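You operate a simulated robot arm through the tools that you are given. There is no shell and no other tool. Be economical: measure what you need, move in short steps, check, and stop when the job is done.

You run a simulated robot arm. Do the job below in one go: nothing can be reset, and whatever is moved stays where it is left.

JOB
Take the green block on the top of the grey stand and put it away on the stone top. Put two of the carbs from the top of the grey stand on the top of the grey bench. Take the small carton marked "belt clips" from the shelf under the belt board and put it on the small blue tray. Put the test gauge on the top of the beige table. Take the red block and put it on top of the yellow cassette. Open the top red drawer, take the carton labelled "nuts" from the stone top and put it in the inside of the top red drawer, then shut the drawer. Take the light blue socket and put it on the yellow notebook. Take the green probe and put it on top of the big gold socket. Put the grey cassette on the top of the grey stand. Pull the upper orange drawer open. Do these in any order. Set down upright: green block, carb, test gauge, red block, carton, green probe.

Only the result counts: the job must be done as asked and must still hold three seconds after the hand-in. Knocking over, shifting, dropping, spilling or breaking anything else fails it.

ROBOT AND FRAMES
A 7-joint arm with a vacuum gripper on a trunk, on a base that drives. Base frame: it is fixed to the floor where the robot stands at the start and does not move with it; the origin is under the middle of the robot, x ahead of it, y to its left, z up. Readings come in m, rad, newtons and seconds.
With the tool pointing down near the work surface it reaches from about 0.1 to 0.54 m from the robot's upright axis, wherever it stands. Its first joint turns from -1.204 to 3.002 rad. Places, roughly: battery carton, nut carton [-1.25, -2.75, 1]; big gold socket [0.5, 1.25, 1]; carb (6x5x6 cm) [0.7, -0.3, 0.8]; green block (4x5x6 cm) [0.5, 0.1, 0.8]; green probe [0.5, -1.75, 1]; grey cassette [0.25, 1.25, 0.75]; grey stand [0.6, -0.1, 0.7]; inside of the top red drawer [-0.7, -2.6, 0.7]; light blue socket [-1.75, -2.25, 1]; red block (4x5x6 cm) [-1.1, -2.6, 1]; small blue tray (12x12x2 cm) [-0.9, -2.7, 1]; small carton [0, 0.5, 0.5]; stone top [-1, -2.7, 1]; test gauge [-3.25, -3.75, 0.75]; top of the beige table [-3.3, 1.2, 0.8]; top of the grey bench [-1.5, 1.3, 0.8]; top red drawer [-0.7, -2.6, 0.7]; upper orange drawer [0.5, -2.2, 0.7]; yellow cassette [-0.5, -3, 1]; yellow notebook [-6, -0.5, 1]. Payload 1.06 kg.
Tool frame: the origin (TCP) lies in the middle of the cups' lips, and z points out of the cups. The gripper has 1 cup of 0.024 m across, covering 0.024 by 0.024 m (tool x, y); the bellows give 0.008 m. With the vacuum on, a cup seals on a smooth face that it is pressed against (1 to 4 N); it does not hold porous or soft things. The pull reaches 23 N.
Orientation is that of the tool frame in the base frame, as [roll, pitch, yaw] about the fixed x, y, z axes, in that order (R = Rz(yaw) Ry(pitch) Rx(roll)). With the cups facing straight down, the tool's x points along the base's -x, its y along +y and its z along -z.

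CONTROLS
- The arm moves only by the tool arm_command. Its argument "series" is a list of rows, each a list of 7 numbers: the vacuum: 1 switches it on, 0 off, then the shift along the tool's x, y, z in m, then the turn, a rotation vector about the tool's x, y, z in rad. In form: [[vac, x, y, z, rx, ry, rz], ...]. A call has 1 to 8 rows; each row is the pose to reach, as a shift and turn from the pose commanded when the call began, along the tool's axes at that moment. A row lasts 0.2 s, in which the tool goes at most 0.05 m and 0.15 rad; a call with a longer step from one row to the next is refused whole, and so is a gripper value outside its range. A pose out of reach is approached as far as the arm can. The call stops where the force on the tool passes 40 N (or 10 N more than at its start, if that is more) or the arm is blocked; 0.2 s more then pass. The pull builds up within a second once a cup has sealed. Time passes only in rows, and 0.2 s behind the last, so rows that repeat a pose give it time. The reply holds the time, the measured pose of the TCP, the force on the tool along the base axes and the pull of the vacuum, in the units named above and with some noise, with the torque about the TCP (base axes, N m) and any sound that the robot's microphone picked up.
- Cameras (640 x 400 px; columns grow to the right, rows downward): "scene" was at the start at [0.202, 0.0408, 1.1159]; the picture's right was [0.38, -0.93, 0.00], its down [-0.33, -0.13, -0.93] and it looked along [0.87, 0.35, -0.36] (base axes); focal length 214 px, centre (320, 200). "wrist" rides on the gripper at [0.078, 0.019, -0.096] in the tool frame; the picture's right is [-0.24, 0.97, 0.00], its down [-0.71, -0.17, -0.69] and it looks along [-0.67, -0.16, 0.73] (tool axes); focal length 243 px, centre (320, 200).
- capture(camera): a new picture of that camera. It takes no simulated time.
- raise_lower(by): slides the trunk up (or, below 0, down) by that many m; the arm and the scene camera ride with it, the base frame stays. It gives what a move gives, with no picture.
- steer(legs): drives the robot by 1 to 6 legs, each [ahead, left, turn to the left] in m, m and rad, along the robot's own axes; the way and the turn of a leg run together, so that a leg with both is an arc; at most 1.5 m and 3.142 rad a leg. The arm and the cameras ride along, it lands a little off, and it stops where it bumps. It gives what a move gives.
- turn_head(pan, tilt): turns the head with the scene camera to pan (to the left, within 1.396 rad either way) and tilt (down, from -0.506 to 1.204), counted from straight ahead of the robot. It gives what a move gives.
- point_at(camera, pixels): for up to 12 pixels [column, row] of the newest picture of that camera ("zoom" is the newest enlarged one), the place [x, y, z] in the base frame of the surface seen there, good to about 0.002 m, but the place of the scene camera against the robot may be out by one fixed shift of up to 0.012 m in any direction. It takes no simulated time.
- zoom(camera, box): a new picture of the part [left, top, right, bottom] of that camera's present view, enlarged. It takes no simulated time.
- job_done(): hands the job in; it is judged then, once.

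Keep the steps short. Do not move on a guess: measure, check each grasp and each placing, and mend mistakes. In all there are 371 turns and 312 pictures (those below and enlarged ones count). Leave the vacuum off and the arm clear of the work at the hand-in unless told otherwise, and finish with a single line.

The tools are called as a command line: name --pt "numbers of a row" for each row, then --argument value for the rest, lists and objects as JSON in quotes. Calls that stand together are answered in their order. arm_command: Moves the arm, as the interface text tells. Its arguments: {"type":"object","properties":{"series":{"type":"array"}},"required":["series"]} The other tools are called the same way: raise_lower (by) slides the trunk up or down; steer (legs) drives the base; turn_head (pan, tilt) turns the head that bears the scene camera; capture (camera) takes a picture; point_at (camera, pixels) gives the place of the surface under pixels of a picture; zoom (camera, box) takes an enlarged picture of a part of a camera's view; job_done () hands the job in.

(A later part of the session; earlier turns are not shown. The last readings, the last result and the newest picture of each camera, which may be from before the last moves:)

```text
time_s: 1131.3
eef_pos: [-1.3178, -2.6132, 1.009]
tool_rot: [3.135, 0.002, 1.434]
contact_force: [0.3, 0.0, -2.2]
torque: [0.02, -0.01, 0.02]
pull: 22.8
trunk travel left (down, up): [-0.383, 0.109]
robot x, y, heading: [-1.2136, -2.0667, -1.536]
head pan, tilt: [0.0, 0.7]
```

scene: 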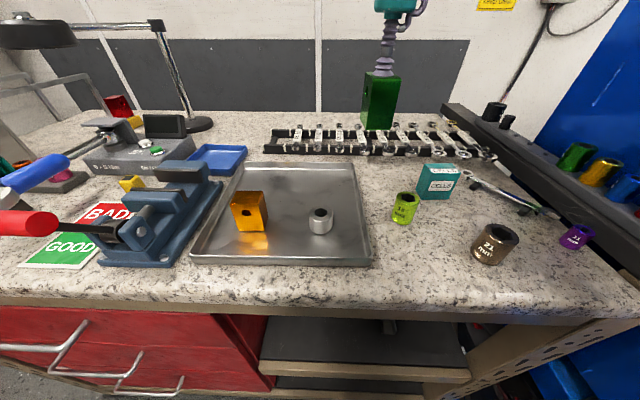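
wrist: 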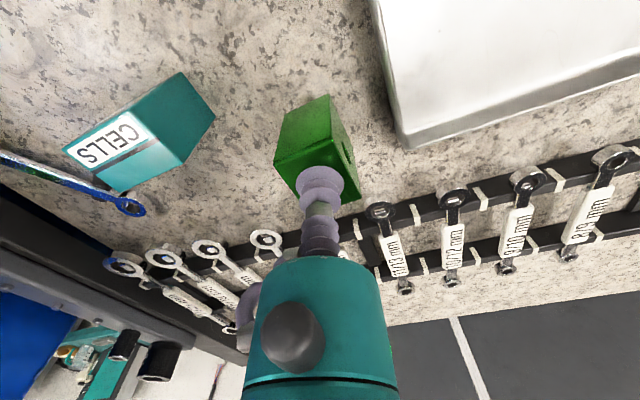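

arm_command --pt "1 0 0 0.002 0 0 0" --pt "1 0 0 0.004 0 0 0" --pt "1 0 0 0.005 0 0 0"

```text
time_s: 1132.1
eef_pos: [-1.3185, -2.6138, 1.0061]
tool_rot: [3.134, 0.005, 1.433]
contact_force: [1.0, -6.1, 17.4]
torque: [-0.05, 0.0, 0.01]
pull: 23.2
trunk travel left (down, up): [-0.383, 0.109]
robot x, y, heading: [-1.2123, -2.0699, -1.539]
head pan, tilt: [0.0, 0.7]
```

arm_command --pt "0 0 0 -0.001 0 0 0" --pt "0 0 0 -0.002 0 0 0" --pt "0 0 0 -0.004 0 0 0" --pt "0 0 0 -0.03 0 0 0" --pt "0 0 0 -0.07 0 0 0" --pt "0 0 0 -0.115 0 0 0" --pt "0 0.04 0 -0.13 0 0 0" --pt "0 0.08 0 -0.13 0 0 0"

capture --camera "scene"

```text
time_s: 1133.9
eef_pos: [-1.3103, -2.5316, 1.1347]
tool_rot: [3.134, 0.002, 1.433]
contact_force: [-0.1, 1.0, 1.0]
torque: [-0.04, -0.01, 0.0]
pull: 0.1
trunk travel left (down, up): [-0.383, 0.109]
robot x, y, heading: [-1.2157, -2.0684, -1.534]
head pan, tilt: [0.0, 0.7]
```

```text
64 pictures are left
```

scene: 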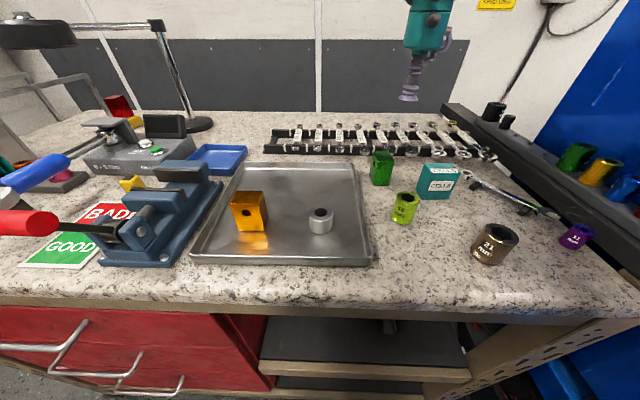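

Green block done. Now the light blue socket on the rail to the right.

turn_head --pan -0.6 --tilt 0.7

capture --camera "scene"

capture --camera "wrist"

```text
time_s: 1134.9
eef_pos: [-1.3093, -2.5331, 1.1327]
tool_rot: [3.135, 0.002, 1.434]
contact_force: [-0.4, 0.2, 0.1]
torque: [0.01, -0.01, 0.03]
pull: 0.0
trunk travel left (down, up): [-0.383, 0.109]
robot x, y, heading: [-1.2128, -2.0668, -1.54]
head pan, tilt: [-0.6, 0.7]
```

```text
63 pictures are left
```

scene: 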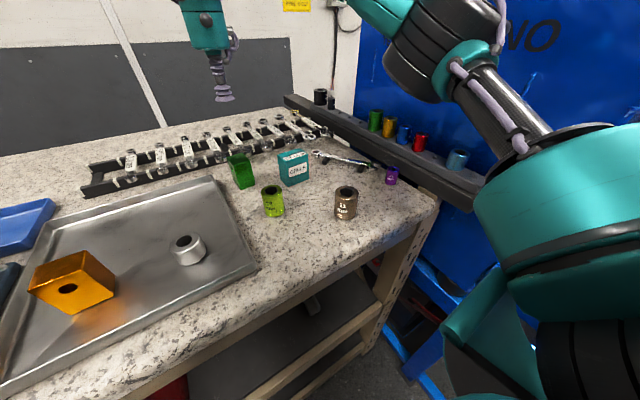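

```text
62 pictures are left
```

wrist: 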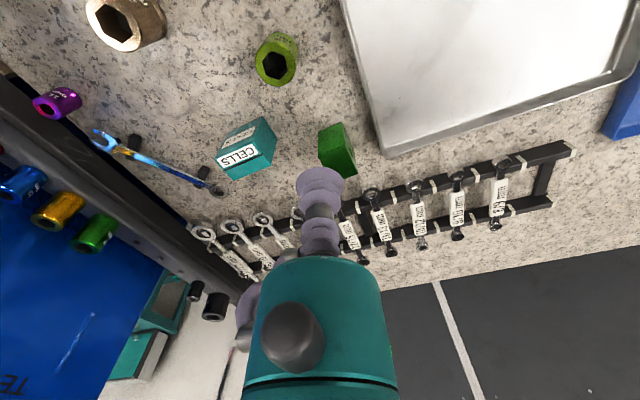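

zoom --camera "scene" --box '[430, 130, 490, 190]'

point_at --camera "zoom" --pixels '[[270, 150], [290, 130], [320, 150], [270, 170], [290, 220], [230, 230], [330, 240]]'

```text
6.67 times, centred on (460, 160) of scene
```

zoom: 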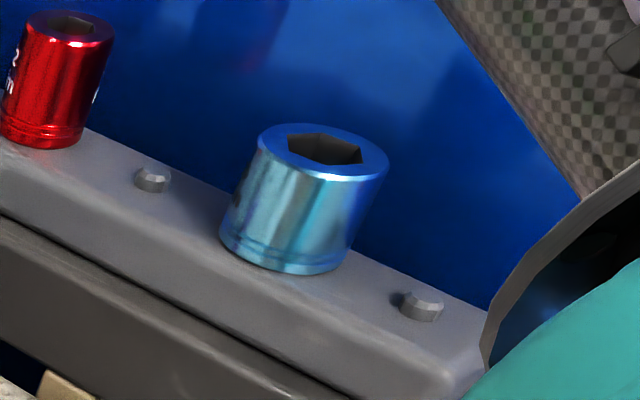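

```text
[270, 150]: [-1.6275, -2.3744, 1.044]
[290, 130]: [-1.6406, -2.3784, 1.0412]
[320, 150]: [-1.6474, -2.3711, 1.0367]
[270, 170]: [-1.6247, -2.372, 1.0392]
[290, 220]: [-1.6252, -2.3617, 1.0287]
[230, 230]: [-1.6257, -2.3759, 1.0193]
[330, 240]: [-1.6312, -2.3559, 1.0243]
```

The light blue socket's top ring is at about (−1.640,−2.37,1.041). I'll turn the base toward it so the elbow stays clear.

steer --legs '[[-0.1, 0.0, 0], [0, 0, -0.6]]'

turn_head --pan 0.0 --tilt 0.6

capture --camera "scene"

capture --camera "wrist"

```text
time_s: 1137.7
eef_pos: [-1.5599, -2.2955, 1.1344]
tool_rot: [3.137, 0.003, 0.833]
contact_force: [-0.3, 0.4, 0.7]
torque: [-0.01, -0.01, -0.01]
pull: 0.1
trunk travel left (down, up): [-0.383, 0.109]
robot x, y, heading: [-1.2175, -1.9683, -2.137]
head pan, tilt: [-0.6, 0.7]
```

```text
time_s: 1138.7
eef_pos: [-1.5601, -2.2955, 1.1343]
tool_rot: [3.135, 0.002, 0.833]
contact_force: [-0.7, -0.1, 0.3]
torque: [-0.04, -0.01, -0.03]
pull: 0.0
trunk travel left (down, up): [-0.383, 0.109]
robot x, y, heading: [-1.2147, -1.964, -2.133]
head pan, tilt: [0.0, 0.6]
```

```text
60 pictures are left
```

scene: 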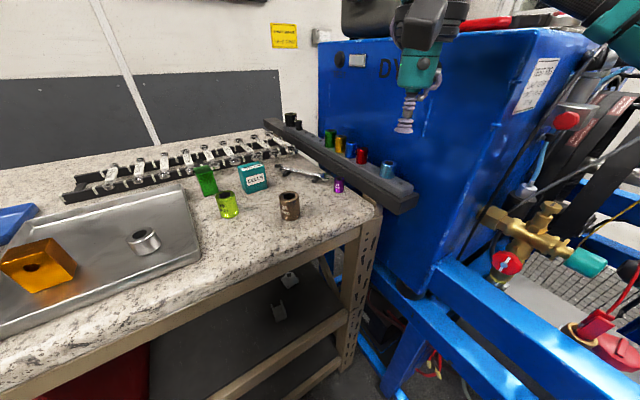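

```text
59 pictures are left
```

wrist: 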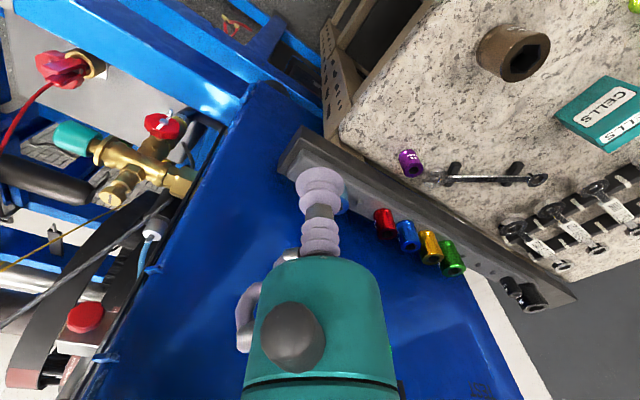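

point_at --camera "scene" --pixels '[[400, 150], [420, 130], [360, 120], [388, 165], [430, 200], [540, 40], [440, 50], [418, 60]]'

point_at --camera "wrist" --pixels '[[342, 203], [350, 208], [300, 230], [385, 215], [370, 240], [270, 200]]'

```text
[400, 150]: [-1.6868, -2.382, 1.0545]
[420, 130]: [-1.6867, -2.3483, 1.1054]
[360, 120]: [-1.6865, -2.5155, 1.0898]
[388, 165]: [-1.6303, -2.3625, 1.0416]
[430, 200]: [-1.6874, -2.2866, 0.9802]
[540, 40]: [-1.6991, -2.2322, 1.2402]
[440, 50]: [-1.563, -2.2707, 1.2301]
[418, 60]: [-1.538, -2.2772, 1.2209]
```

```text
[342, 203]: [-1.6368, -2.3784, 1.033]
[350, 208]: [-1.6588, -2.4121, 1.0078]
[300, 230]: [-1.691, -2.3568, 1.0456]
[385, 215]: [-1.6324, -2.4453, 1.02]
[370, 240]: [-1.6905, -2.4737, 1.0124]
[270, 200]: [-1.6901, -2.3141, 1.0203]
```

The blue machine face is 5 cm behind the socket, so I'll lean the tool 0.15 rad away from it and hover above the socket.

arm_command --pt "0 -0.02 -0.001 0 0.05 -0.045 0" --pt "0 -0.045 -0.002 0 0.111 -0.101 0" --pt "0 -0.08 -0.004 0.01 0.111 -0.101 0" --pt "0 -0.112 -0.006 0.03 0.111 -0.101 0"

zoom --camera "wrist" --box '[250, 60, 390, 200]'

zoom --camera "scene" --box '[330, 0, 490, 220]'

```text
time_s: 1139.7
eef_pos: [-1.6414, -2.3748, 1.1013]
tool_rot: [-3.038, 0.103, 0.837]
contact_force: [-0.3, 0.1, 0.3]
torque: [0.01, 0.04, 0.03]
pull: 0.0
trunk travel left (down, up): [-0.383, 0.109]
robot x, y, heading: [-1.2159, -1.9623, -2.137]
head pan, tilt: [0.0, 0.6]
```

```text
2.86 times, centred on (320, 130) of wrist
```

zoom: 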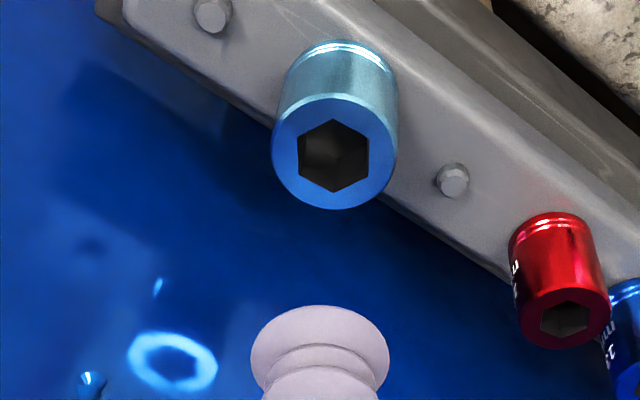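

```text
1.82 times, centred on (410, 110) of scene
```

zoom: 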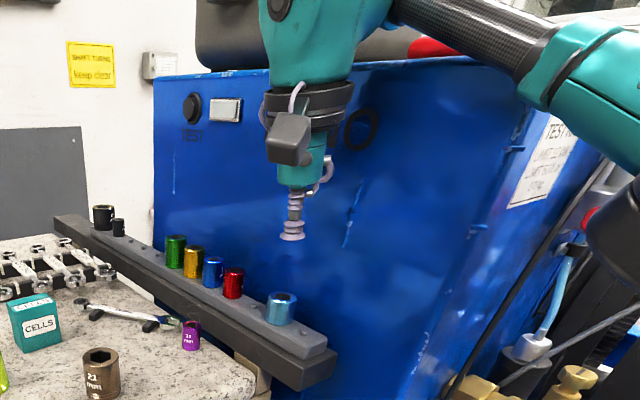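

zoom --camera "wrist" --box '[300, 60, 360, 140]'

point_at --camera "zoom" --pixels '[[245, 220], [465, 220], [355, 130], [355, 335], [270, 150], [440, 150]]'

```text
5.00 times, centred on (330, 100) of wrist
```

zoom: 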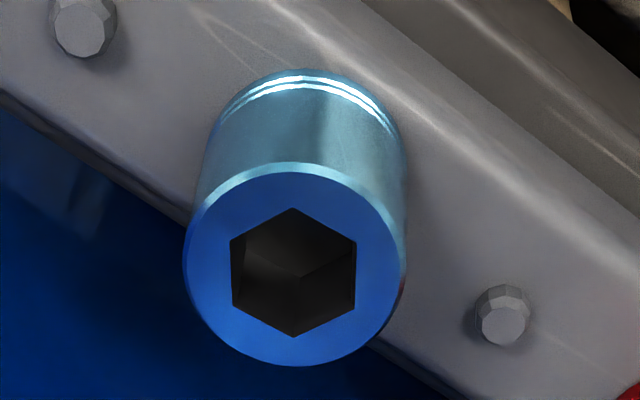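

```text
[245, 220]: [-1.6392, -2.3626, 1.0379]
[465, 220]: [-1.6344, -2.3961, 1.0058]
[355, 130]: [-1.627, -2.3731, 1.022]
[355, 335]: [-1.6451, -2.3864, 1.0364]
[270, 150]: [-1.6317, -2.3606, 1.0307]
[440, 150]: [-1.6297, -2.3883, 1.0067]
```

point_at --camera "zoom" --pixels '[[205, 265], [380, 265], [293, 185], [293, 350], [230, 320], [357, 215], [357, 320], [230, 210]]'

```text
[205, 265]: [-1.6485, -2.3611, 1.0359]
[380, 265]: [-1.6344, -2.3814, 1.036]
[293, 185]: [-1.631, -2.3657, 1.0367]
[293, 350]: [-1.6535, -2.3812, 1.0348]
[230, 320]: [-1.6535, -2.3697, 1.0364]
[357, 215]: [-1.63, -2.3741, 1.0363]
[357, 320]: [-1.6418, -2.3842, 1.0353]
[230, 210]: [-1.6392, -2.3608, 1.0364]
```

arm_command --pt "1 0.004 0.0028 0.032 0 0 0" --pt "1 0.0075 0.005 0.057 0 0 0" --pt "1 0.0084 0.0055 0.0643 0 0 0" --pt "1 0.0088 0.0059 0.0675 0 0 0" --pt "1 0.0089 0.006 0.069 0 0 0" --pt "1 0.0089 0.006 0.069 0 0 0" --pt "1 0.0089 0.006 0.069 0 0 0"

```text
time_s: 1141.3
eef_pos: [-1.6379, -2.3741, 1.0357]
tool_rot: [-3.036, 0.107, 0.838]
contact_force: [1.7, -1.7, 5.3]
torque: [-0.01, -0.07, 0.01]
pull: 22.6
trunk travel left (down, up): [-0.383, 0.109]
robot x, y, heading: [-1.214, -1.966, -2.137]
head pan, tilt: [0.0, 0.6]
```

Sealed. Lift, draw away from the machine and level the tool.

arm_command --pt "1 -0.002 -0.002 -0.02 0 0 0" --pt "1 -0.005 -0.005 -0.05 0 0 0" --pt "1 -0.008 -0.009 -0.085 0 0 0" --pt "1 0.03 -0.009 -0.1 0 0 0" --pt "1 0.065 -0.009 -0.11 -0.05 0.045 0" --pt "1 0.1 -0.009 -0.12 -0.111 0.101 0"

capture --camera "wrist"

```text
time_s: 1142.7
eef_pos: [-1.5623, -2.2892, 1.1434]
tool_rot: [3.135, 0.001, 0.834]
contact_force: [0.0, -0.7, -0.4]
torque: [0.0, -0.01, 0.0]
pull: 23.0
trunk travel left (down, up): [-0.383, 0.109]
robot x, y, heading: [-1.2146, -1.9684, -2.137]
head pan, tilt: [0.0, 0.6]
```

```text
55 pictures are left
```

wrist: 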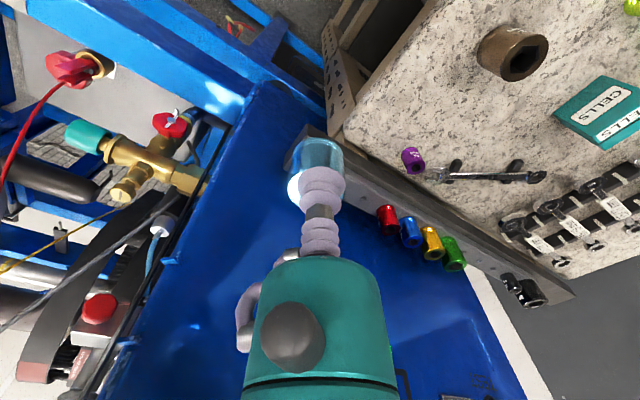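

Held. Drive to the middle room.

turn_head --pan 0.4 --tilt 0.3

steer --legs '[[-0.5, 0, 0], [0, 0, -1.0], [0.25, -0.93, 0], [1.1, -0.52, 0], [0.6, -0.18, 0]]'

steer --legs '[[1.4, 0.0, 0], [0.65, 0, 0]]'

turn_head --pan 0.5 --tilt 0.5

capture --camera "scene"

```text
time_s: 1143.6
eef_pos: [-1.561, -2.2904, 1.1429]
tool_rot: [3.134, 0.004, 0.833]
contact_force: [-0.2, -0.3, -1.4]
torque: [0.01, 0.02, -0.01]
pull: 23.0
trunk travel left (down, up): [-0.383, 0.109]
robot x, y, heading: [-1.2155, -1.9654, -2.135]
head pan, tilt: [0.4, 0.3]
```

```text
time_s: 1166.1
eef_pos: [-3.3944, 0.1605, 1.1431]
tool_rot: [3.135, 0.001, -0.152]
contact_force: [-1.0, -0.4, -0.6]
torque: [-0.04, 0.0, 0.01]
pull: 23.0
trunk travel left (down, up): [-0.383, 0.109]
robot x, y, heading: [-2.9322, 0.0532, -3.12]
head pan, tilt: [0.4, 0.3]
```

```text
time_s: 1176.3
eef_pos: [-5.4604, 0.1723, 1.144]
tool_rot: [3.133, 0.002, -0.184]
contact_force: [-0.3, -0.4, -1.7]
torque: [0.01, 0.01, -0.03]
pull: 22.8
trunk travel left (down, up): [-0.383, 0.109]
robot x, y, heading: [-5.0031, 0.0486, 3.131]
head pan, tilt: [0.4, 0.3]
```

```text
time_s: 1177.1
eef_pos: [-5.4595, 0.1727, 1.142]
tool_rot: [3.134, 0.003, -0.187]
contact_force: [-0.7, 0.9, -1.3]
torque: [0.0, 0.0, 0.01]
pull: 22.5
trunk travel left (down, up): [-0.383, 0.109]
robot x, y, heading: [-5.003, 0.0479, 3.127]
head pan, tilt: [0.499, 0.499]
```

```text
54 pictures are left
```

scene: 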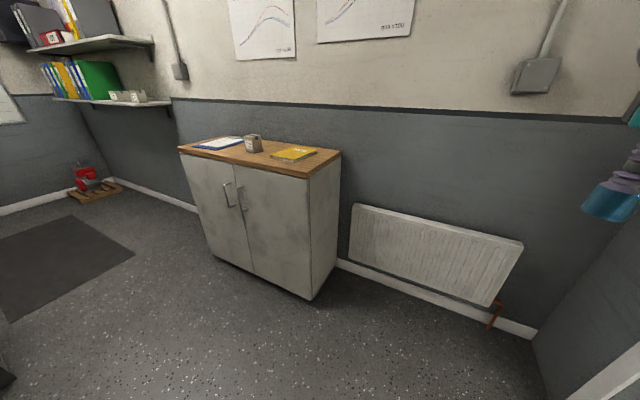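

point_at --camera "scene" --pixels '[[294, 154], [308, 178], [275, 158], [315, 152], [296, 148], [290, 160], [230, 160], [340, 155]]'

zoom --camera "scene" --box '[170, 120, 350, 200]'

```text
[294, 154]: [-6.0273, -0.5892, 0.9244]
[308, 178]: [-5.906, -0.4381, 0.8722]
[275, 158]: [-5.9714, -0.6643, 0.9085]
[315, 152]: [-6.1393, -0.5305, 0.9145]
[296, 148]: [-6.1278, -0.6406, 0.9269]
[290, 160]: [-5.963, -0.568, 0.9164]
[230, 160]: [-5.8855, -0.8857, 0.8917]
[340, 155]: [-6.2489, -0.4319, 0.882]
```

```text
3.56 times, centred on (260, 160) of scene
```

zoom: 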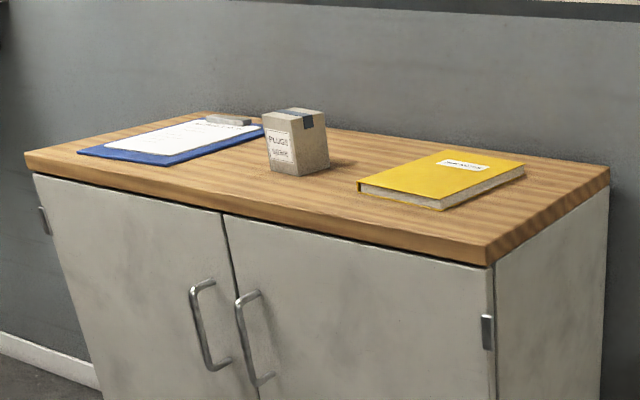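

The notebook's centre is near (−6.04,−0.585), top ≈0.92. Drive up to the cabinet.

steer --legs '[[0, 0.5, 0], [0.5, 0.05, 0]]'

capture --camera "wrist"

```text
time_s: 1184.4
eef_pos: [-5.9556, -0.3671, 1.1429]
tool_rot: [3.136, 0.001, -0.184]
contact_force: [0.6, 0.4, -0.1]
torque: [0.02, -0.01, 0.0]
pull: 23.2
trunk travel left (down, up): [-0.383, 0.109]
robot x, y, heading: [-5.4954, -0.4903, 3.126]
head pan, tilt: [0.499, 0.499]
```

```text
52 pictures are left
```

wrist: 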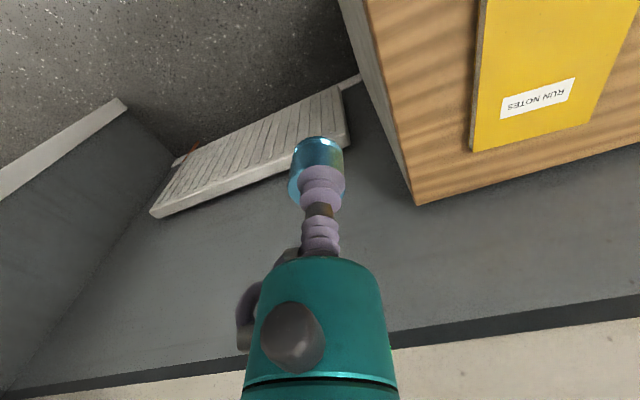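

point_at --camera "wrist" --pixels '[[550, 70], [490, 30], [480, 140], [590, 110], [540, 100], [600, 20]]'

```text
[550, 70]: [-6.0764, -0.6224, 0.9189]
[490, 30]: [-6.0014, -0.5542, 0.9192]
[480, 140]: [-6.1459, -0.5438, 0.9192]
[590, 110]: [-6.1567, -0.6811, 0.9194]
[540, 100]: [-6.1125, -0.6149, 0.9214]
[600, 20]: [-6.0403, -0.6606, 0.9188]
```

steer --legs '[[0.1, 0.12, 0]]'

arm_command --pt "1 0.01 0.035 0 0 0 0" --pt "1 0.02 0.075 0.01 0 0 0" --pt "1 0.03 0.11 0.03 0 0 0" --pt "1 0.03 0.11 0.07 0 0 0" --pt "1 0.03 0.11 0.11 0 0 0" --pt "1 0.03 0.11 0.15 0 0 0"

capture --camera "wrist"

```text
time_s: 1186.1
eef_pos: [-6.0552, -0.4864, 1.1442]
tool_rot: [3.134, 0.003, -0.186]
contact_force: [1.4, -0.1, -0.7]
torque: [0.01, 0.01, -0.01]
pull: 23.2
trunk travel left (down, up): [-0.383, 0.109]
robot x, y, heading: [-5.5992, -0.6134, 3.131]
head pan, tilt: [0.499, 0.499]
```

```text
time_s: 1187.5
eef_pos: [-6.0489, -0.6025, 0.9914]
tool_rot: [3.133, 0.001, -0.188]
contact_force: [-0.1, 0.2, -0.9]
torque: [-0.02, -0.02, -0.02]
pull: 23.1
trunk travel left (down, up): [-0.383, 0.109]
robot x, y, heading: [-5.6007, -0.6094, 3.127]
head pan, tilt: [0.499, 0.499]
```

```text
51 pictures are left
```

wrist: 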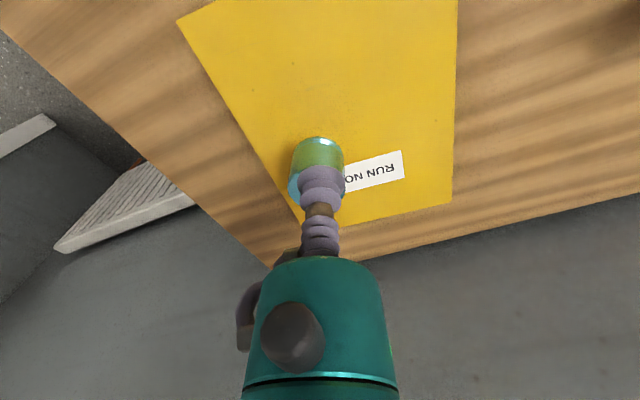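

arm_command --pt "1 0 0 0.02 0 0 0" --pt "1 0 0 0.03 0 0 0" --pt "1 0 0 0.036 0 0 0" --pt "1 0 0 0.04 0 0 0"

arm_command --pt "1 0 0 0.002 0 0 0" --pt "1 0 0 0.004 0 0 0" --pt "1 0 0 0.006 0 0 0"

```text
time_s: 1188.5
eef_pos: [-6.0475, -0.6015, 0.9517]
tool_rot: [3.136, 0.003, -0.187]
contact_force: [1.1, -0.4, -1.3]
torque: [-0.02, -0.01, -0.02]
pull: 23.0
trunk travel left (down, up): [-0.383, 0.109]
robot x, y, heading: [-5.5982, -0.6094, 3.126]
head pan, tilt: [0.499, 0.499]
```

```text
time_s: 1189.3
eef_pos: [-6.0471, -0.602, 0.9488]
tool_rot: [3.134, 0.005, -0.187]
contact_force: [0.0, -1.4, 10.3]
torque: [0.09, 0.06, 0.01]
pull: 23.0
trunk travel left (down, up): [-0.383, 0.109]
robot x, y, heading: [-5.5979, -0.6137, 3.127]
head pan, tilt: [0.499, 0.499]
```

Contact. Release and lift.

arm_command --pt "0 0 0 -0.001 0 0 0" --pt "0 0 0 -0.001 0 0 0" --pt "0 0 0 -0.003 0 0 0" --pt "0 0 0 -0.02 0 0 0" --pt "0 0 0 -0.06 0 0 0" --pt "0 0 0 -0.1 0 0 0" --pt "0 0 0 -0.15 0 0 0"

capture --camera "wrist"

```text
time_s: 1190.9
eef_pos: [-6.0455, -0.5989, 1.0978]
tool_rot: [3.136, 0.003, -0.188]
contact_force: [0.5, 0.4, -0.4]
torque: [-0.01, 0.02, 0.01]
pull: 0.1
trunk travel left (down, up): [-0.383, 0.109]
robot x, y, heading: [-5.6021, -0.609, 3.128]
head pan, tilt: [0.499, 0.499]
```

```text
50 pictures are left
```

wrist: 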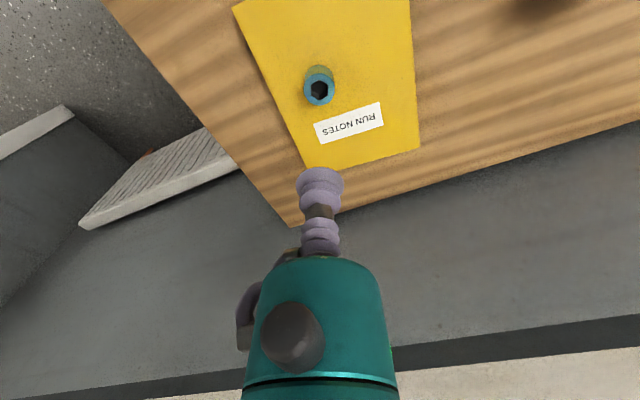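

Light blue socket done. Now back to the belt bench for the BELT CLIPS carton.

steer --legs '[[-0.5, 0, 0], [0, -0.68, 0], [-1.45, 0, 0.01], [-0.7, 0.0, 0]]'

steer --legs '[[-0.6, 0.25, 0], [-1.1, 0.3, 0], [0, 0, -1.56], [0.0, 0.85, 0]]'

```text
time_s: 1210.1
eef_pos: [-3.3828, 0.0392, 1.0988]
tool_rot: [3.136, 0.003, -0.18]
contact_force: [0.1, 0.1, 0.0]
torque: [-0.03, 0.03, 0.03]
pull: 0.1
trunk travel left (down, up): [-0.383, 0.109]
robot x, y, heading: [-2.9387, 0.0295, 3.132]
head pan, tilt: [0.499, 0.499]
```

```text
time_s: 1230.4
eef_pos: [-2.075, -0.0766, 1.0978]
tool_rot: [3.133, 0.003, -1.752]
contact_force: [-0.4, 0.4, 0.0]
torque: [-0.02, -0.02, -0.03]
pull: 0.1
trunk travel left (down, up): [-0.383, 0.109]
robot x, y, heading: [-2.0849, -0.5244, 1.564]
head pan, tilt: [0.499, 0.499]
```

Heading is now +y, so I need to go right (+x) by 1.9 m.

steer --legs '[[0, -1.0, 0], [0, -0.87, 0]]'

raise_lower --by -0.37

turn_head --pan 0.0 --tilt 0.3

capture --camera "scene"

```text
time_s: 1246.7
eef_pos: [-0.2584, -0.0636, 1.0988]
tool_rot: [3.134, 0.004, -1.722]
contact_force: [0.1, 0.6, 0.0]
torque: [0.02, -0.02, 0.0]
pull: 0.0
trunk travel left (down, up): [-0.383, 0.109]
robot x, y, heading: [-0.2545, -0.5122, 1.594]
head pan, tilt: [0.499, 0.499]
```

```text
time_s: 1250.3
eef_pos: [-0.2581, -0.062, 0.7278]
tool_rot: [3.136, 0.004, -1.723]
contact_force: [0.3, -0.5, -0.7]
torque: [0.04, -0.01, -0.02]
pull: 0.1
trunk travel left (down, up): [-0.013, 0.479]
robot x, y, heading: [-0.2495, -0.5126, 1.596]
head pan, tilt: [0.499, 0.499]
```

```text
time_s: 1251.2
eef_pos: [-0.2583, -0.0625, 0.7279]
tool_rot: [3.134, 0.003, -1.722]
contact_force: [0.0, -0.1, 0.9]
torque: [0.02, -0.01, 0.02]
pull: 0.0
trunk travel left (down, up): [-0.013, 0.479]
robot x, y, heading: [-0.2521, -0.5101, 1.591]
head pan, tilt: [0.0, 0.3]
```

```text
49 pictures are left
```

scene: 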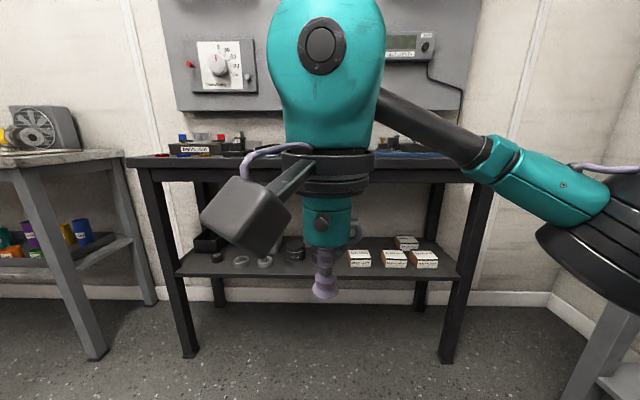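

zoom --camera "scene" --box '[330, 225, 450, 285]'

point_at --camera "zoom" --pixels '[[105, 200], [105, 225], [205, 215], [155, 215], [155, 160], [110, 150], [200, 140], [270, 215], [155, 260]]'

```text
5.33 times, centred on (390, 255) of scene
```

zoom: 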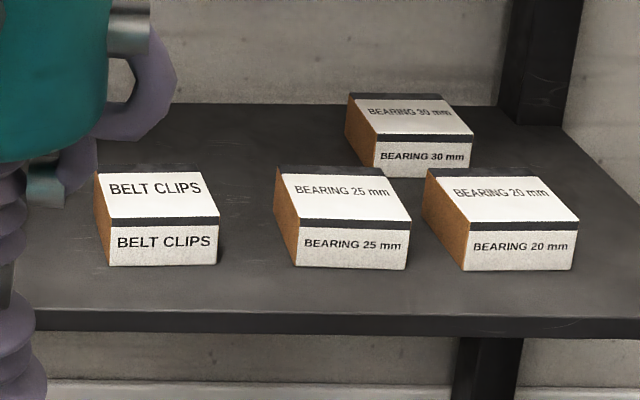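

```text
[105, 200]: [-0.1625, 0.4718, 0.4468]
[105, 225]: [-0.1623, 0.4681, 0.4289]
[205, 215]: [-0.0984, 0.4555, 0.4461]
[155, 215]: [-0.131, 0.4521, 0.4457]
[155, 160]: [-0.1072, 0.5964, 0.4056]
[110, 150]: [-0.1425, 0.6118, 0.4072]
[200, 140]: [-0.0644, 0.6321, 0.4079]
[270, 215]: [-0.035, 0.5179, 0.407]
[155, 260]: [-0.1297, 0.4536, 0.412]
```

Carton front face centre ≈(−0.125,0.453,0.42). Turn the tool horizontal and lower it.

arm_command --pt "0 -0.01 0 0 0 -0.13 0" --pt "0 -0.02 0 0 0 -0.26 0" --pt "0 -0.03 0 0 0 -0.39 0" --pt "0 -0.04 0 0 0 -0.52 0" --pt "0 -0.05 0 0 0 -0.65 0" --pt "0 -0.05 0 0 0 -0.78 0" --pt "0 -0.05 0 0 0 -0.91 0" --pt "0 -0.05 0 0 0 -1.04 0"

arm_command --pt "0 0 0 0 0 -0.13 0" --pt "0 0 0 0 0 -0.26 0" --pt "0 0 0 0 0 -0.39 0" --pt "0 0 0 0 0 -0.53 0"

arm_command --pt "0 0.045 0.02 0 0 0 0" --pt "0 0.09 0.04 0 0 0 0" --pt "0 0.135 0.05 0 0 0 0" --pt "0 0.18 0.05 0 0 0 0" --pt "0 0.225 0.05 0 0 0 0" --pt "0 0.27 0.05 0 0 0 0" --pt "0 0.307 0.05 0 0 0 0"

```text
time_s: 1253.0
eef_pos: [-0.2509, -0.0143, 0.7277]
tool_rot: [3.128, 1.042, -1.736]
contact_force: [-0.1, 0.3, -0.3]
torque: [0.03, 0.0, -0.02]
pull: 0.0
trunk travel left (down, up): [-0.013, 0.479]
robot x, y, heading: [-0.2549, -0.5106, 1.589]
head pan, tilt: [0.0, 0.3]
```

```text
time_s: 1254.0
eef_pos: [-0.2501, 0.0062, 0.7263]
tool_rot: [3.022, 1.502, -1.838]
contact_force: [0.4, 0.2, 0.0]
torque: [-0.01, -0.03, 0.01]
pull: 0.1
out of reach, approached as far as the arm can: row 3, 4
trunk travel left (down, up): [-0.013, 0.479]
robot x, y, heading: [-0.2553, -0.5103, 1.586]
head pan, tilt: [0.0, 0.3]
```

```text
time_s: 1255.7
eef_pos: [-0.3034, -0.007, 0.4201]
tool_rot: [3.032, 1.5, -1.829]
contact_force: [0.0, 0.1, 0.1]
torque: [-0.02, 0.03, -0.04]
pull: 0.1
trunk travel left (down, up): [-0.013, 0.479]
robot x, y, heading: [-0.2523, -0.51, 1.594]
head pan, tilt: [0.0, 0.3]
```

arm_command --pt "0 0 0 0 -0.1 -0.035 0" --pt "0 0 0 0 -0.19 -0.07 0"

steer --legs '[[0.0, -0.18, -0.02], [0.4, 0, 0]]'

turn_head --pan 0.3 --tilt 0.75

capture --camera "scene"

capture --camera "wrist"

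```text
time_s: 1256.2
eef_pos: [-0.3062, -0.0076, 0.4215]
tool_rot: [1.385, 1.556, 3.0]
contact_force: [-0.5, -0.9, 0.2]
torque: [0.01, -0.02, -0.01]
pull: 0.1
trunk travel left (down, up): [-0.013, 0.479]
robot x, y, heading: [-0.2566, -0.5117, 1.597]
head pan, tilt: [0.0, 0.3]
```

```text
time_s: 1260.5
eef_pos: [-0.1168, 0.3934, 0.4207]
tool_rot: [1.399, 1.556, 2.989]
contact_force: [-0.1, 1.7, 0.4]
torque: [0.0, 0.03, 0.0]
pull: 0.0
trunk travel left (down, up): [-0.013, 0.479]
robot x, y, heading: [-0.0772, -0.1117, 1.573]
head pan, tilt: [0.0, 0.3]
```

```text
time_s: 1261.4
eef_pos: [-0.1186, 0.3933, 0.422]
tool_rot: [1.404, 1.559, 2.995]
contact_force: [-0.8, 1.2, -0.1]
torque: [-0.01, 0.01, -0.02]
pull: 0.1
trunk travel left (down, up): [-0.013, 0.479]
robot x, y, heading: [-0.0731, -0.1128, 1.574]
head pan, tilt: [0.3, 0.75]
```

```text
47 pictures are left
```

scene: 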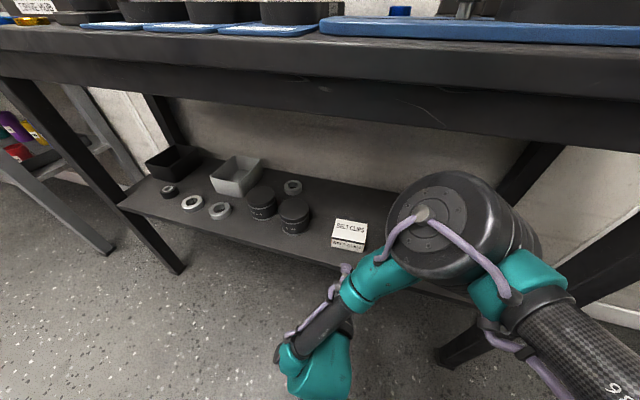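

```text
46 pictures are left
```

wrist: 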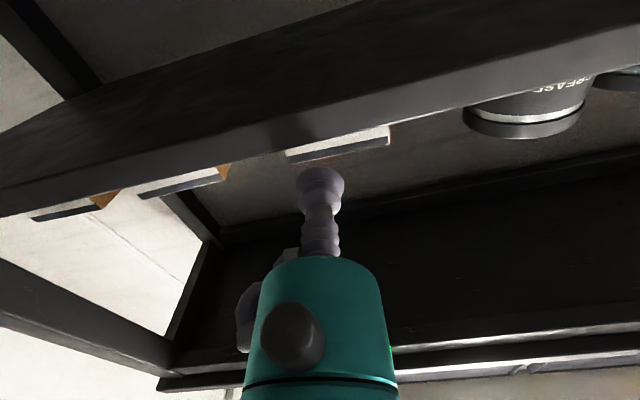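

arm_command --pt "1 0 0.008 0.02 0 0 0" --pt "1 0 0.008 0.04 0 0 0" --pt "1 0 0.008 0.05 0 0 0" --pt "1 0 0.008 0.056 0 0 0" --pt "1 0 0.008 0.06 0 0 0" --pt "1 0 0.008 0.06 0 0 0"

```text
time_s: 1262.8
eef_pos: [-0.1272, 0.4528, 0.4226]
tool_rot: [1.377, 1.556, 2.969]
contact_force: [0.5, 0.7, 0.8]
torque: [0.01, 0.0, -0.01]
pull: 22.9
trunk travel left (down, up): [-0.013, 0.479]
robot x, y, heading: [-0.0737, -0.1137, 1.571]
head pan, tilt: [0.3, 0.75]
```

Sealed. Lift 4 cm and back out.

arm_command --pt "1 -0.005 0 0 0 0 0" --pt "1 -0.015 0 0 0 0 0" --pt "1 -0.03 0 0 0 0 0" --pt "1 -0.045 0 0 0 0 0"

steer --legs '[[-0.35, 0, 0]]'

capture --camera "scene"

```text
time_s: 1263.8
eef_pos: [-0.1262, 0.4533, 0.4658]
tool_rot: [1.42, 1.557, 3.01]
contact_force: [-0.1, 0.4, -1.0]
torque: [-0.02, 0.0, 0.0]
pull: 22.4
trunk travel left (down, up): [-0.013, 0.479]
robot x, y, heading: [-0.0791, -0.1149, 1.571]
head pan, tilt: [0.3, 0.75]
```

```text
time_s: 1266.1
eef_pos: [-0.127, 0.1038, 0.4656]
tool_rot: [1.412, 1.556, 3.007]
contact_force: [0.3, 0.6, -1.5]
torque: [-0.02, -0.02, 0.01]
pull: 22.9
trunk travel left (down, up): [-0.013, 0.479]
robot x, y, heading: [-0.0737, -0.4569, 1.572]
head pan, tilt: [0.3, 0.75]
```

```text
45 pictures are left
```

scene: 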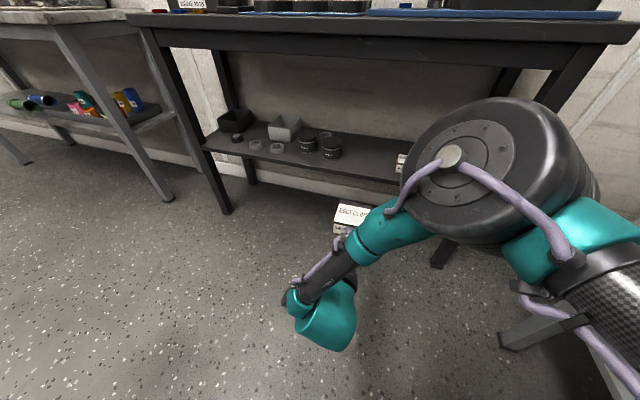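

The carton is held upright. I'll use the stand's free front-left corner to set it down and re-grip from the top. Move clear, raise, and turn to face the stand.

steer --legs '[[0, 0.5, 0]]'

raise_lower --by 0.26

arm_command --pt "1 -0.04 0 0 0 0 0" --pt "1 -0.08 0 0 0 0 0" --pt "1 -0.11 0 0 0 0 0"

steer --legs '[[0, 0, -1.57], [0.2, 0.5, 0]]'

turn_head --pan 0.0 --tilt 0.5

capture --camera "scene"

```text
time_s: 1270.9
eef_pos: [-0.6172, 0.101, 0.4658]
tool_rot: [1.412, 1.556, 3.009]
contact_force: [0.2, 0.1, -1.3]
torque: [-0.04, 0.04, 0.02]
pull: 23.2
trunk travel left (down, up): [-0.013, 0.479]
robot x, y, heading: [-0.5632, -0.4656, 1.575]
head pan, tilt: [0.3, 0.75]
```

```text
time_s: 1273.6
eef_pos: [-0.6184, 0.1005, 0.7256]
tool_rot: [1.434, 1.558, 3.031]
contact_force: [0.0, -0.2, -0.7]
torque: [-0.05, -0.01, 0.0]
pull: 22.7
trunk travel left (down, up): [-0.273, 0.219]
robot x, y, heading: [-0.5674, -0.4602, 1.579]
head pan, tilt: [0.3, 0.75]
```

```text
time_s: 1274.4
eef_pos: [-0.6152, 0.0996, 0.8354]
tool_rot: [1.44, 1.557, 3.036]
contact_force: [0.0, 0.2, -1.5]
torque: [-0.03, 0.01, 0.0]
pull: 22.8
trunk travel left (down, up): [-0.273, 0.219]
robot x, y, heading: [-0.5693, -0.4628, 1.578]
head pan, tilt: [0.3, 0.75]
```

```text
time_s: 1283.2
eef_pos: [0.198, 0.0991, 0.8342]
tool_rot: [1.414, 1.558, 1.437]
contact_force: [-0.2, -0.7, -0.3]
torque: [0.01, 0.01, -0.03]
pull: 22.7
trunk travel left (down, up): [-0.273, 0.219]
robot x, y, heading: [-0.366, 0.0488, 0.006]
head pan, tilt: [0.3, 0.75]
```

```text
time_s: 1284.0
eef_pos: [0.1975, 0.0994, 0.8347]
tool_rot: [1.415, 1.556, 1.438]
contact_force: [-0.1, 0.0, -0.7]
torque: [0.01, 0.04, -0.01]
pull: 23.3
trunk travel left (down, up): [-0.273, 0.219]
robot x, y, heading: [-0.3637, 0.0503, 0.004]
head pan, tilt: [0.0, 0.499]
```

```text
44 pictures are left
```

scene: 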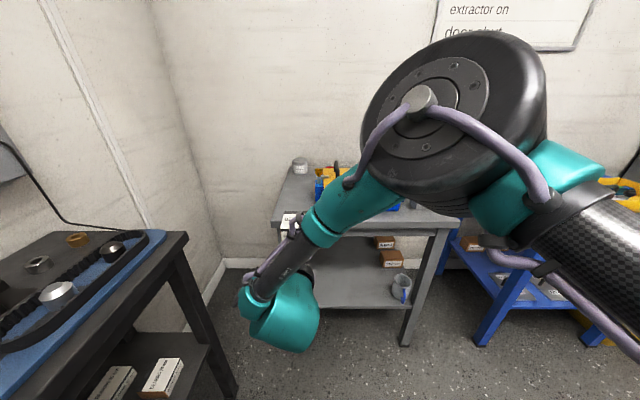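

point_at --camera "scene" --pixels '[[450, 60], [420, 120], [480, 190], [430, 205], [540, 120], [390, 150], [360, 190]]'

```text
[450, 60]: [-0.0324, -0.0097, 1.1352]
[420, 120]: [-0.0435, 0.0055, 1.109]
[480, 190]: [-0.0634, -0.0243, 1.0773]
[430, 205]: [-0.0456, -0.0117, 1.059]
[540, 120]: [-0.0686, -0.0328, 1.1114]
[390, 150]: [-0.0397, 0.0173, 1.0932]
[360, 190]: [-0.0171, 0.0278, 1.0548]
```

The elbow is high and well back. Drive ahead so the carton comes over the stand's front-left corner.

steer --legs '[[0.21, 0.02, 0]]'

turn_head --pan 0.35 --tilt 0.6

capture --camera "scene"

```text
time_s: 1285.7
eef_pos: [0.4066, 0.1188, 0.834]
tool_rot: [1.432, 1.557, 1.454]
contact_force: [0.6, -0.7, -0.8]
torque: [0.04, 0.01, -0.02]
pull: 22.6
trunk travel left (down, up): [-0.273, 0.219]
robot x, y, heading: [-0.1551, 0.0725, 0.004]
head pan, tilt: [0.0, 0.499]
```

```text
time_s: 1286.5
eef_pos: [0.4064, 0.1193, 0.8344]
tool_rot: [1.417, 1.557, 1.439]
contact_force: [-0.2, -0.3, -0.7]
torque: [0.0, 0.03, -0.01]
pull: 23.1
trunk travel left (down, up): [-0.273, 0.219]
robot x, y, heading: [-0.156, 0.0735, 0.003]
head pan, tilt: [0.351, 0.6]
```

```text
43 pictures are left
```

scene: 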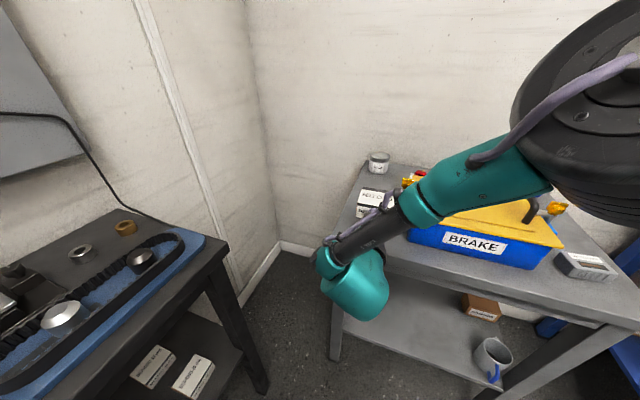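

arm_command --pt "1 0.03 0 0.006 0 0 0" --pt "1 0.055 0 0.006 0 0 0" --pt "1 0.064 0 0.006 0 0 0" --pt "1 0.068 0 0.006 0 0 0" --pt "1 0.071 0 0.006 0 0 0"

```text
time_s: 1287.7
eef_pos: [0.4139, 0.1207, 0.7642]
tool_rot: [1.375, 1.556, 1.396]
contact_force: [0.0, 0.3, 0.2]
torque: [0.02, 0.05, 0.0]
pull: 22.5
trunk travel left (down, up): [-0.273, 0.219]
robot x, y, heading: [-0.1579, 0.0714, 0.001]
head pan, tilt: [0.351, 0.6]
```

arm_command --pt "1 0.002 0 0 0 0 0" --pt "1 0.004 0 0 0 0 0" --pt "1 0.006 0 0 0 0 0"

zoom --camera "scene" --box '[310, 150, 430, 250]'

```text
time_s: 1288.5
eef_pos: [0.4125, 0.1193, 0.7583]
tool_rot: [1.217, 1.555, 1.235]
contact_force: [-1.3, 1.3, 10.8]
torque: [0.04, 0.06, 0.0]
pull: 22.6
trunk travel left (down, up): [-0.273, 0.219]
robot x, y, heading: [-0.1573, 0.069, 0.002]
head pan, tilt: [0.351, 0.6]
```

```text
4.00 times, centred on (370, 200) of scene
```

zoom: 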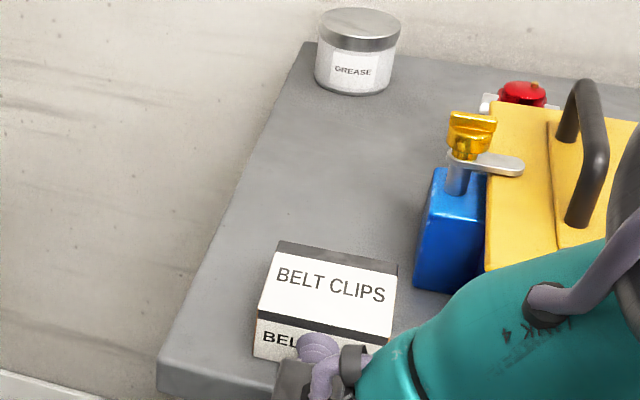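

Set down on the stand. Release, withdraw, and turn the tool downward for a top grip.

arm_command --pt "0 0.004 0 0 0 0 0" --pt "0 0.004 0 0 0 0 0" --pt "0 0.003 0 -0.005 0 0 0" --pt "0 0.003 0 -0.02 0 0 0" --pt "0 0.003 0 -0.05 0 0 0"

steer --legs '[[-0.12, 0, 0]]'

arm_command --pt "0 -0.045 0 0 0 0.0 0" --pt "0 -0.09 0 0 0 0.0 0" --pt "0 -0.13 0 0.0 0 0.13 0" --pt "0 -0.16 0 0.0 0 0.26 0" --pt "0 -0.19 0 0.0 0 0.4 0" --pt "0 -0.2 0 0.0 0 0.54 0" --pt "0 -0.2 0 0.0 0 0.68 0" --pt "0 -0.2 0 0.0 0 0.82 0"

arm_command --pt "0 0 0 0 0 0.14 0" --pt "0 0 0 0 0 0.28 0" --pt "0 0 0 0 0 0.42 0" --pt "0 0 0 0 0 0.56 0" --pt "0 0 0 0 0 0.7 0" --pt "0 0 0 0 0 0.74 0"

capture --camera "wrist"

```text
time_s: 1289.7
eef_pos: [0.3637, 0.1195, 0.7551]
tool_rot: [1.357, 1.556, 1.375]
contact_force: [-0.1, 0.5, -0.1]
torque: [0.0, 0.04, 0.02]
pull: 0.1
trunk travel left (down, up): [-0.273, 0.219]
robot x, y, heading: [-0.1539, 0.0711, -0.006]
head pan, tilt: [0.351, 0.6]
```

```text
time_s: 1291.0
eef_pos: [0.2386, 0.1183, 0.7556]
tool_rot: [1.392, 1.559, 1.41]
contact_force: [0.6, 0.0, -0.3]
torque: [-0.03, -0.02, -0.02]
pull: 0.0
trunk travel left (down, up): [-0.273, 0.219]
robot x, y, heading: [-0.2795, 0.0724, -0.001]
head pan, tilt: [0.351, 0.6]
```

```text
time_s: 1292.8
eef_pos: [0.2401, 0.1163, 0.9546]
tool_rot: [3.12, 0.75, -3.135]
contact_force: [-0.2, 0.0, 0.3]
torque: [0.02, -0.02, -0.01]
pull: 0.1
trunk travel left (down, up): [-0.273, 0.219]
robot x, y, heading: [-0.2822, 0.0745, -0.001]
head pan, tilt: [0.351, 0.6]
```

```text
time_s: 1294.2
eef_pos: [0.239, 0.1167, 0.9553]
tool_rot: [3.128, 0.01, -3.121]
contact_force: [0.0, 0.6, -0.1]
torque: [0.01, 0.0, 0.0]
pull: 0.1
trunk travel left (down, up): [-0.273, 0.219]
robot x, y, heading: [-0.2808, 0.0723, -0.003]
head pan, tilt: [0.351, 0.6]
```

```text
41 pictures are left
```

wrist: 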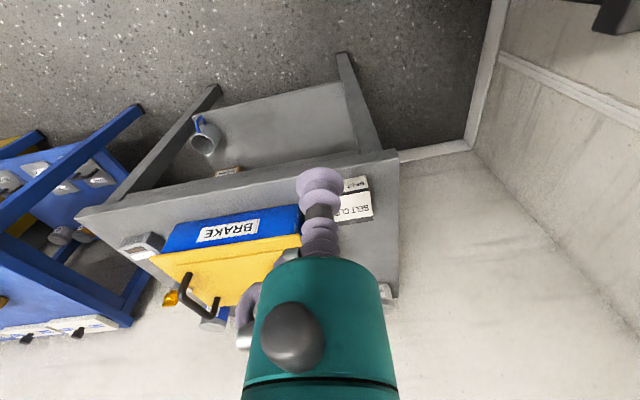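

steer --legs '[[0.19, 0, 0]]'

zoom --camera "wrist" --box '[250, 40, 410, 200]'

point_at --camera "zoom" --pixels '[[300, 200], [250, 180], [400, 160], [280, 260], [420, 240], [340, 140]]'

```text
time_s: 1295.8
eef_pos: [0.4312, 0.1166, 0.9547]
tool_rot: [3.128, 0.01, -3.123]
contact_force: [-0.2, -0.1, 0.2]
torque: [-0.02, 0.0, 0.01]
pull: 0.1
trunk travel left (down, up): [-0.273, 0.219]
robot x, y, heading: [-0.0863, 0.0741, 0.0]
head pan, tilt: [0.351, 0.6]
```

```text
2.50 times, centred on (330, 120) of wrist
```

zoom: 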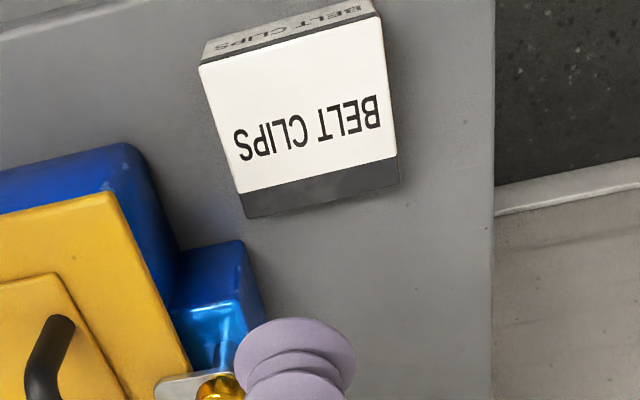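

```text
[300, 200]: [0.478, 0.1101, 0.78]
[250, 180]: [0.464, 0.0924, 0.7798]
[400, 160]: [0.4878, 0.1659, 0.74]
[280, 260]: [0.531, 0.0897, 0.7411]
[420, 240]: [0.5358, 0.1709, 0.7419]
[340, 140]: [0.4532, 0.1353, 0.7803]
```

arm_command --pt "1 -0.007 0.008 0.04 0 0 0" --pt "1 -0.007 0.008 0.085 0 0 0" --pt "1 -0.007 0.008 0.13 0 0 0" --pt "1 -0.007 0.008 0.165 0 0 0" --pt "1 -0.007 0.008 0.174 0 0 0" --pt "1 -0.007 0.008 0.178 0 0 0" --pt "1 -0.007 0.008 0.178 0 0 0" --pt "1 -0.007 0.008 0.178 0 0 0"

arm_command --pt "1 0 0 -0.02 0 0 0" --pt "1 0 0 -0.06 0 0 0" --pt "1 0 0 -0.105 0 0 0" --pt "1 0 0 -0.15 0 0 0" --pt "1 0 0 -0.195 0 0 0" --pt "1 0 0 -0.24 0 0 0" --pt "1 0 0 -0.28 0 0 0"

```text
time_s: 1297.5
eef_pos: [0.44, 0.1268, 0.7789]
tool_rot: [3.127, 0.017, -3.122]
contact_force: [3.4, 0.0, 14.8]
torque: [-0.11, 0.09, 0.0]
pull: 23.3
trunk travel left (down, up): [-0.273, 0.219]
robot x, y, heading: [-0.087, 0.0748, -0.0]
head pan, tilt: [0.351, 0.6]
```

```text
time_s: 1299.2
eef_pos: [0.4369, 0.1229, 1.058]
tool_rot: [3.128, 0.013, -3.122]
contact_force: [0.4, -0.2, -0.4]
torque: [0.06, 0.03, -0.01]
pull: 22.5
trunk travel left (down, up): [-0.273, 0.219]
robot x, y, heading: [-0.0841, 0.0749, 0.003]
head pan, tilt: [0.351, 0.6]
```

Held from the top. Raise the trunk and carry it to the stone top.

raise_lower --by 0.12

steer --legs '[[-0.5, -0.3, 0], [-0.2, -1.25, 0], [0, 0, -1.57], [0.5, 0, 0]]'

turn_head --pan -0.2 --tilt 0.6

capture --camera "scene"

```text
time_s: 1300.7
eef_pos: [0.4366, 0.123, 1.1782]
tool_rot: [3.127, 0.014, -3.12]
contact_force: [0.0, -0.5, 0.0]
torque: [0.02, 0.0, 0.03]
pull: 23.3
trunk travel left (down, up): [-0.393, 0.099]
robot x, y, heading: [-0.0884, 0.0712, 0.002]
head pan, tilt: [0.351, 0.6]
```

```text
time_s: 1321.4
eef_pos: [-0.7945, -2.5321, 1.1784]
tool_rot: [3.128, 0.013, 1.536]
contact_force: [0.3, 0.2, -0.2]
torque: [-0.01, -0.01, 0.02]
pull: 23.5
trunk travel left (down, up): [-0.393, 0.099]
robot x, y, heading: [-0.8172, -2.0042, -1.63]
head pan, tilt: [0.351, 0.6]
```

```text
time_s: 1322.3
eef_pos: [-0.7946, -2.5319, 1.1778]
tool_rot: [3.128, 0.014, 1.538]
contact_force: [0.0, 0.3, -1.0]
torque: [0.02, 0.01, -0.01]
pull: 22.5
trunk travel left (down, up): [-0.393, 0.099]
robot x, y, heading: [-0.816, -2.0035, -1.621]
head pan, tilt: [-0.201, 0.6]
```

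```text
39 pictures are left
```

scene: 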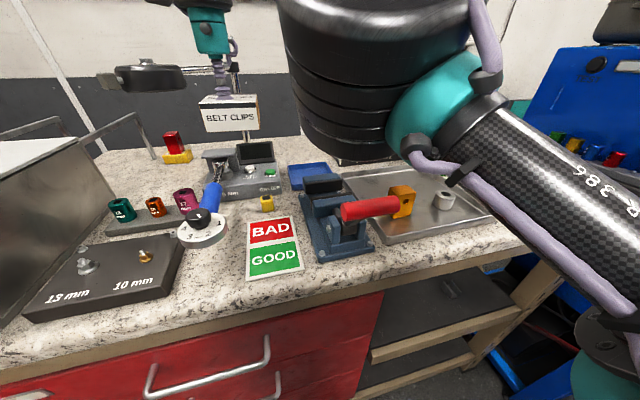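

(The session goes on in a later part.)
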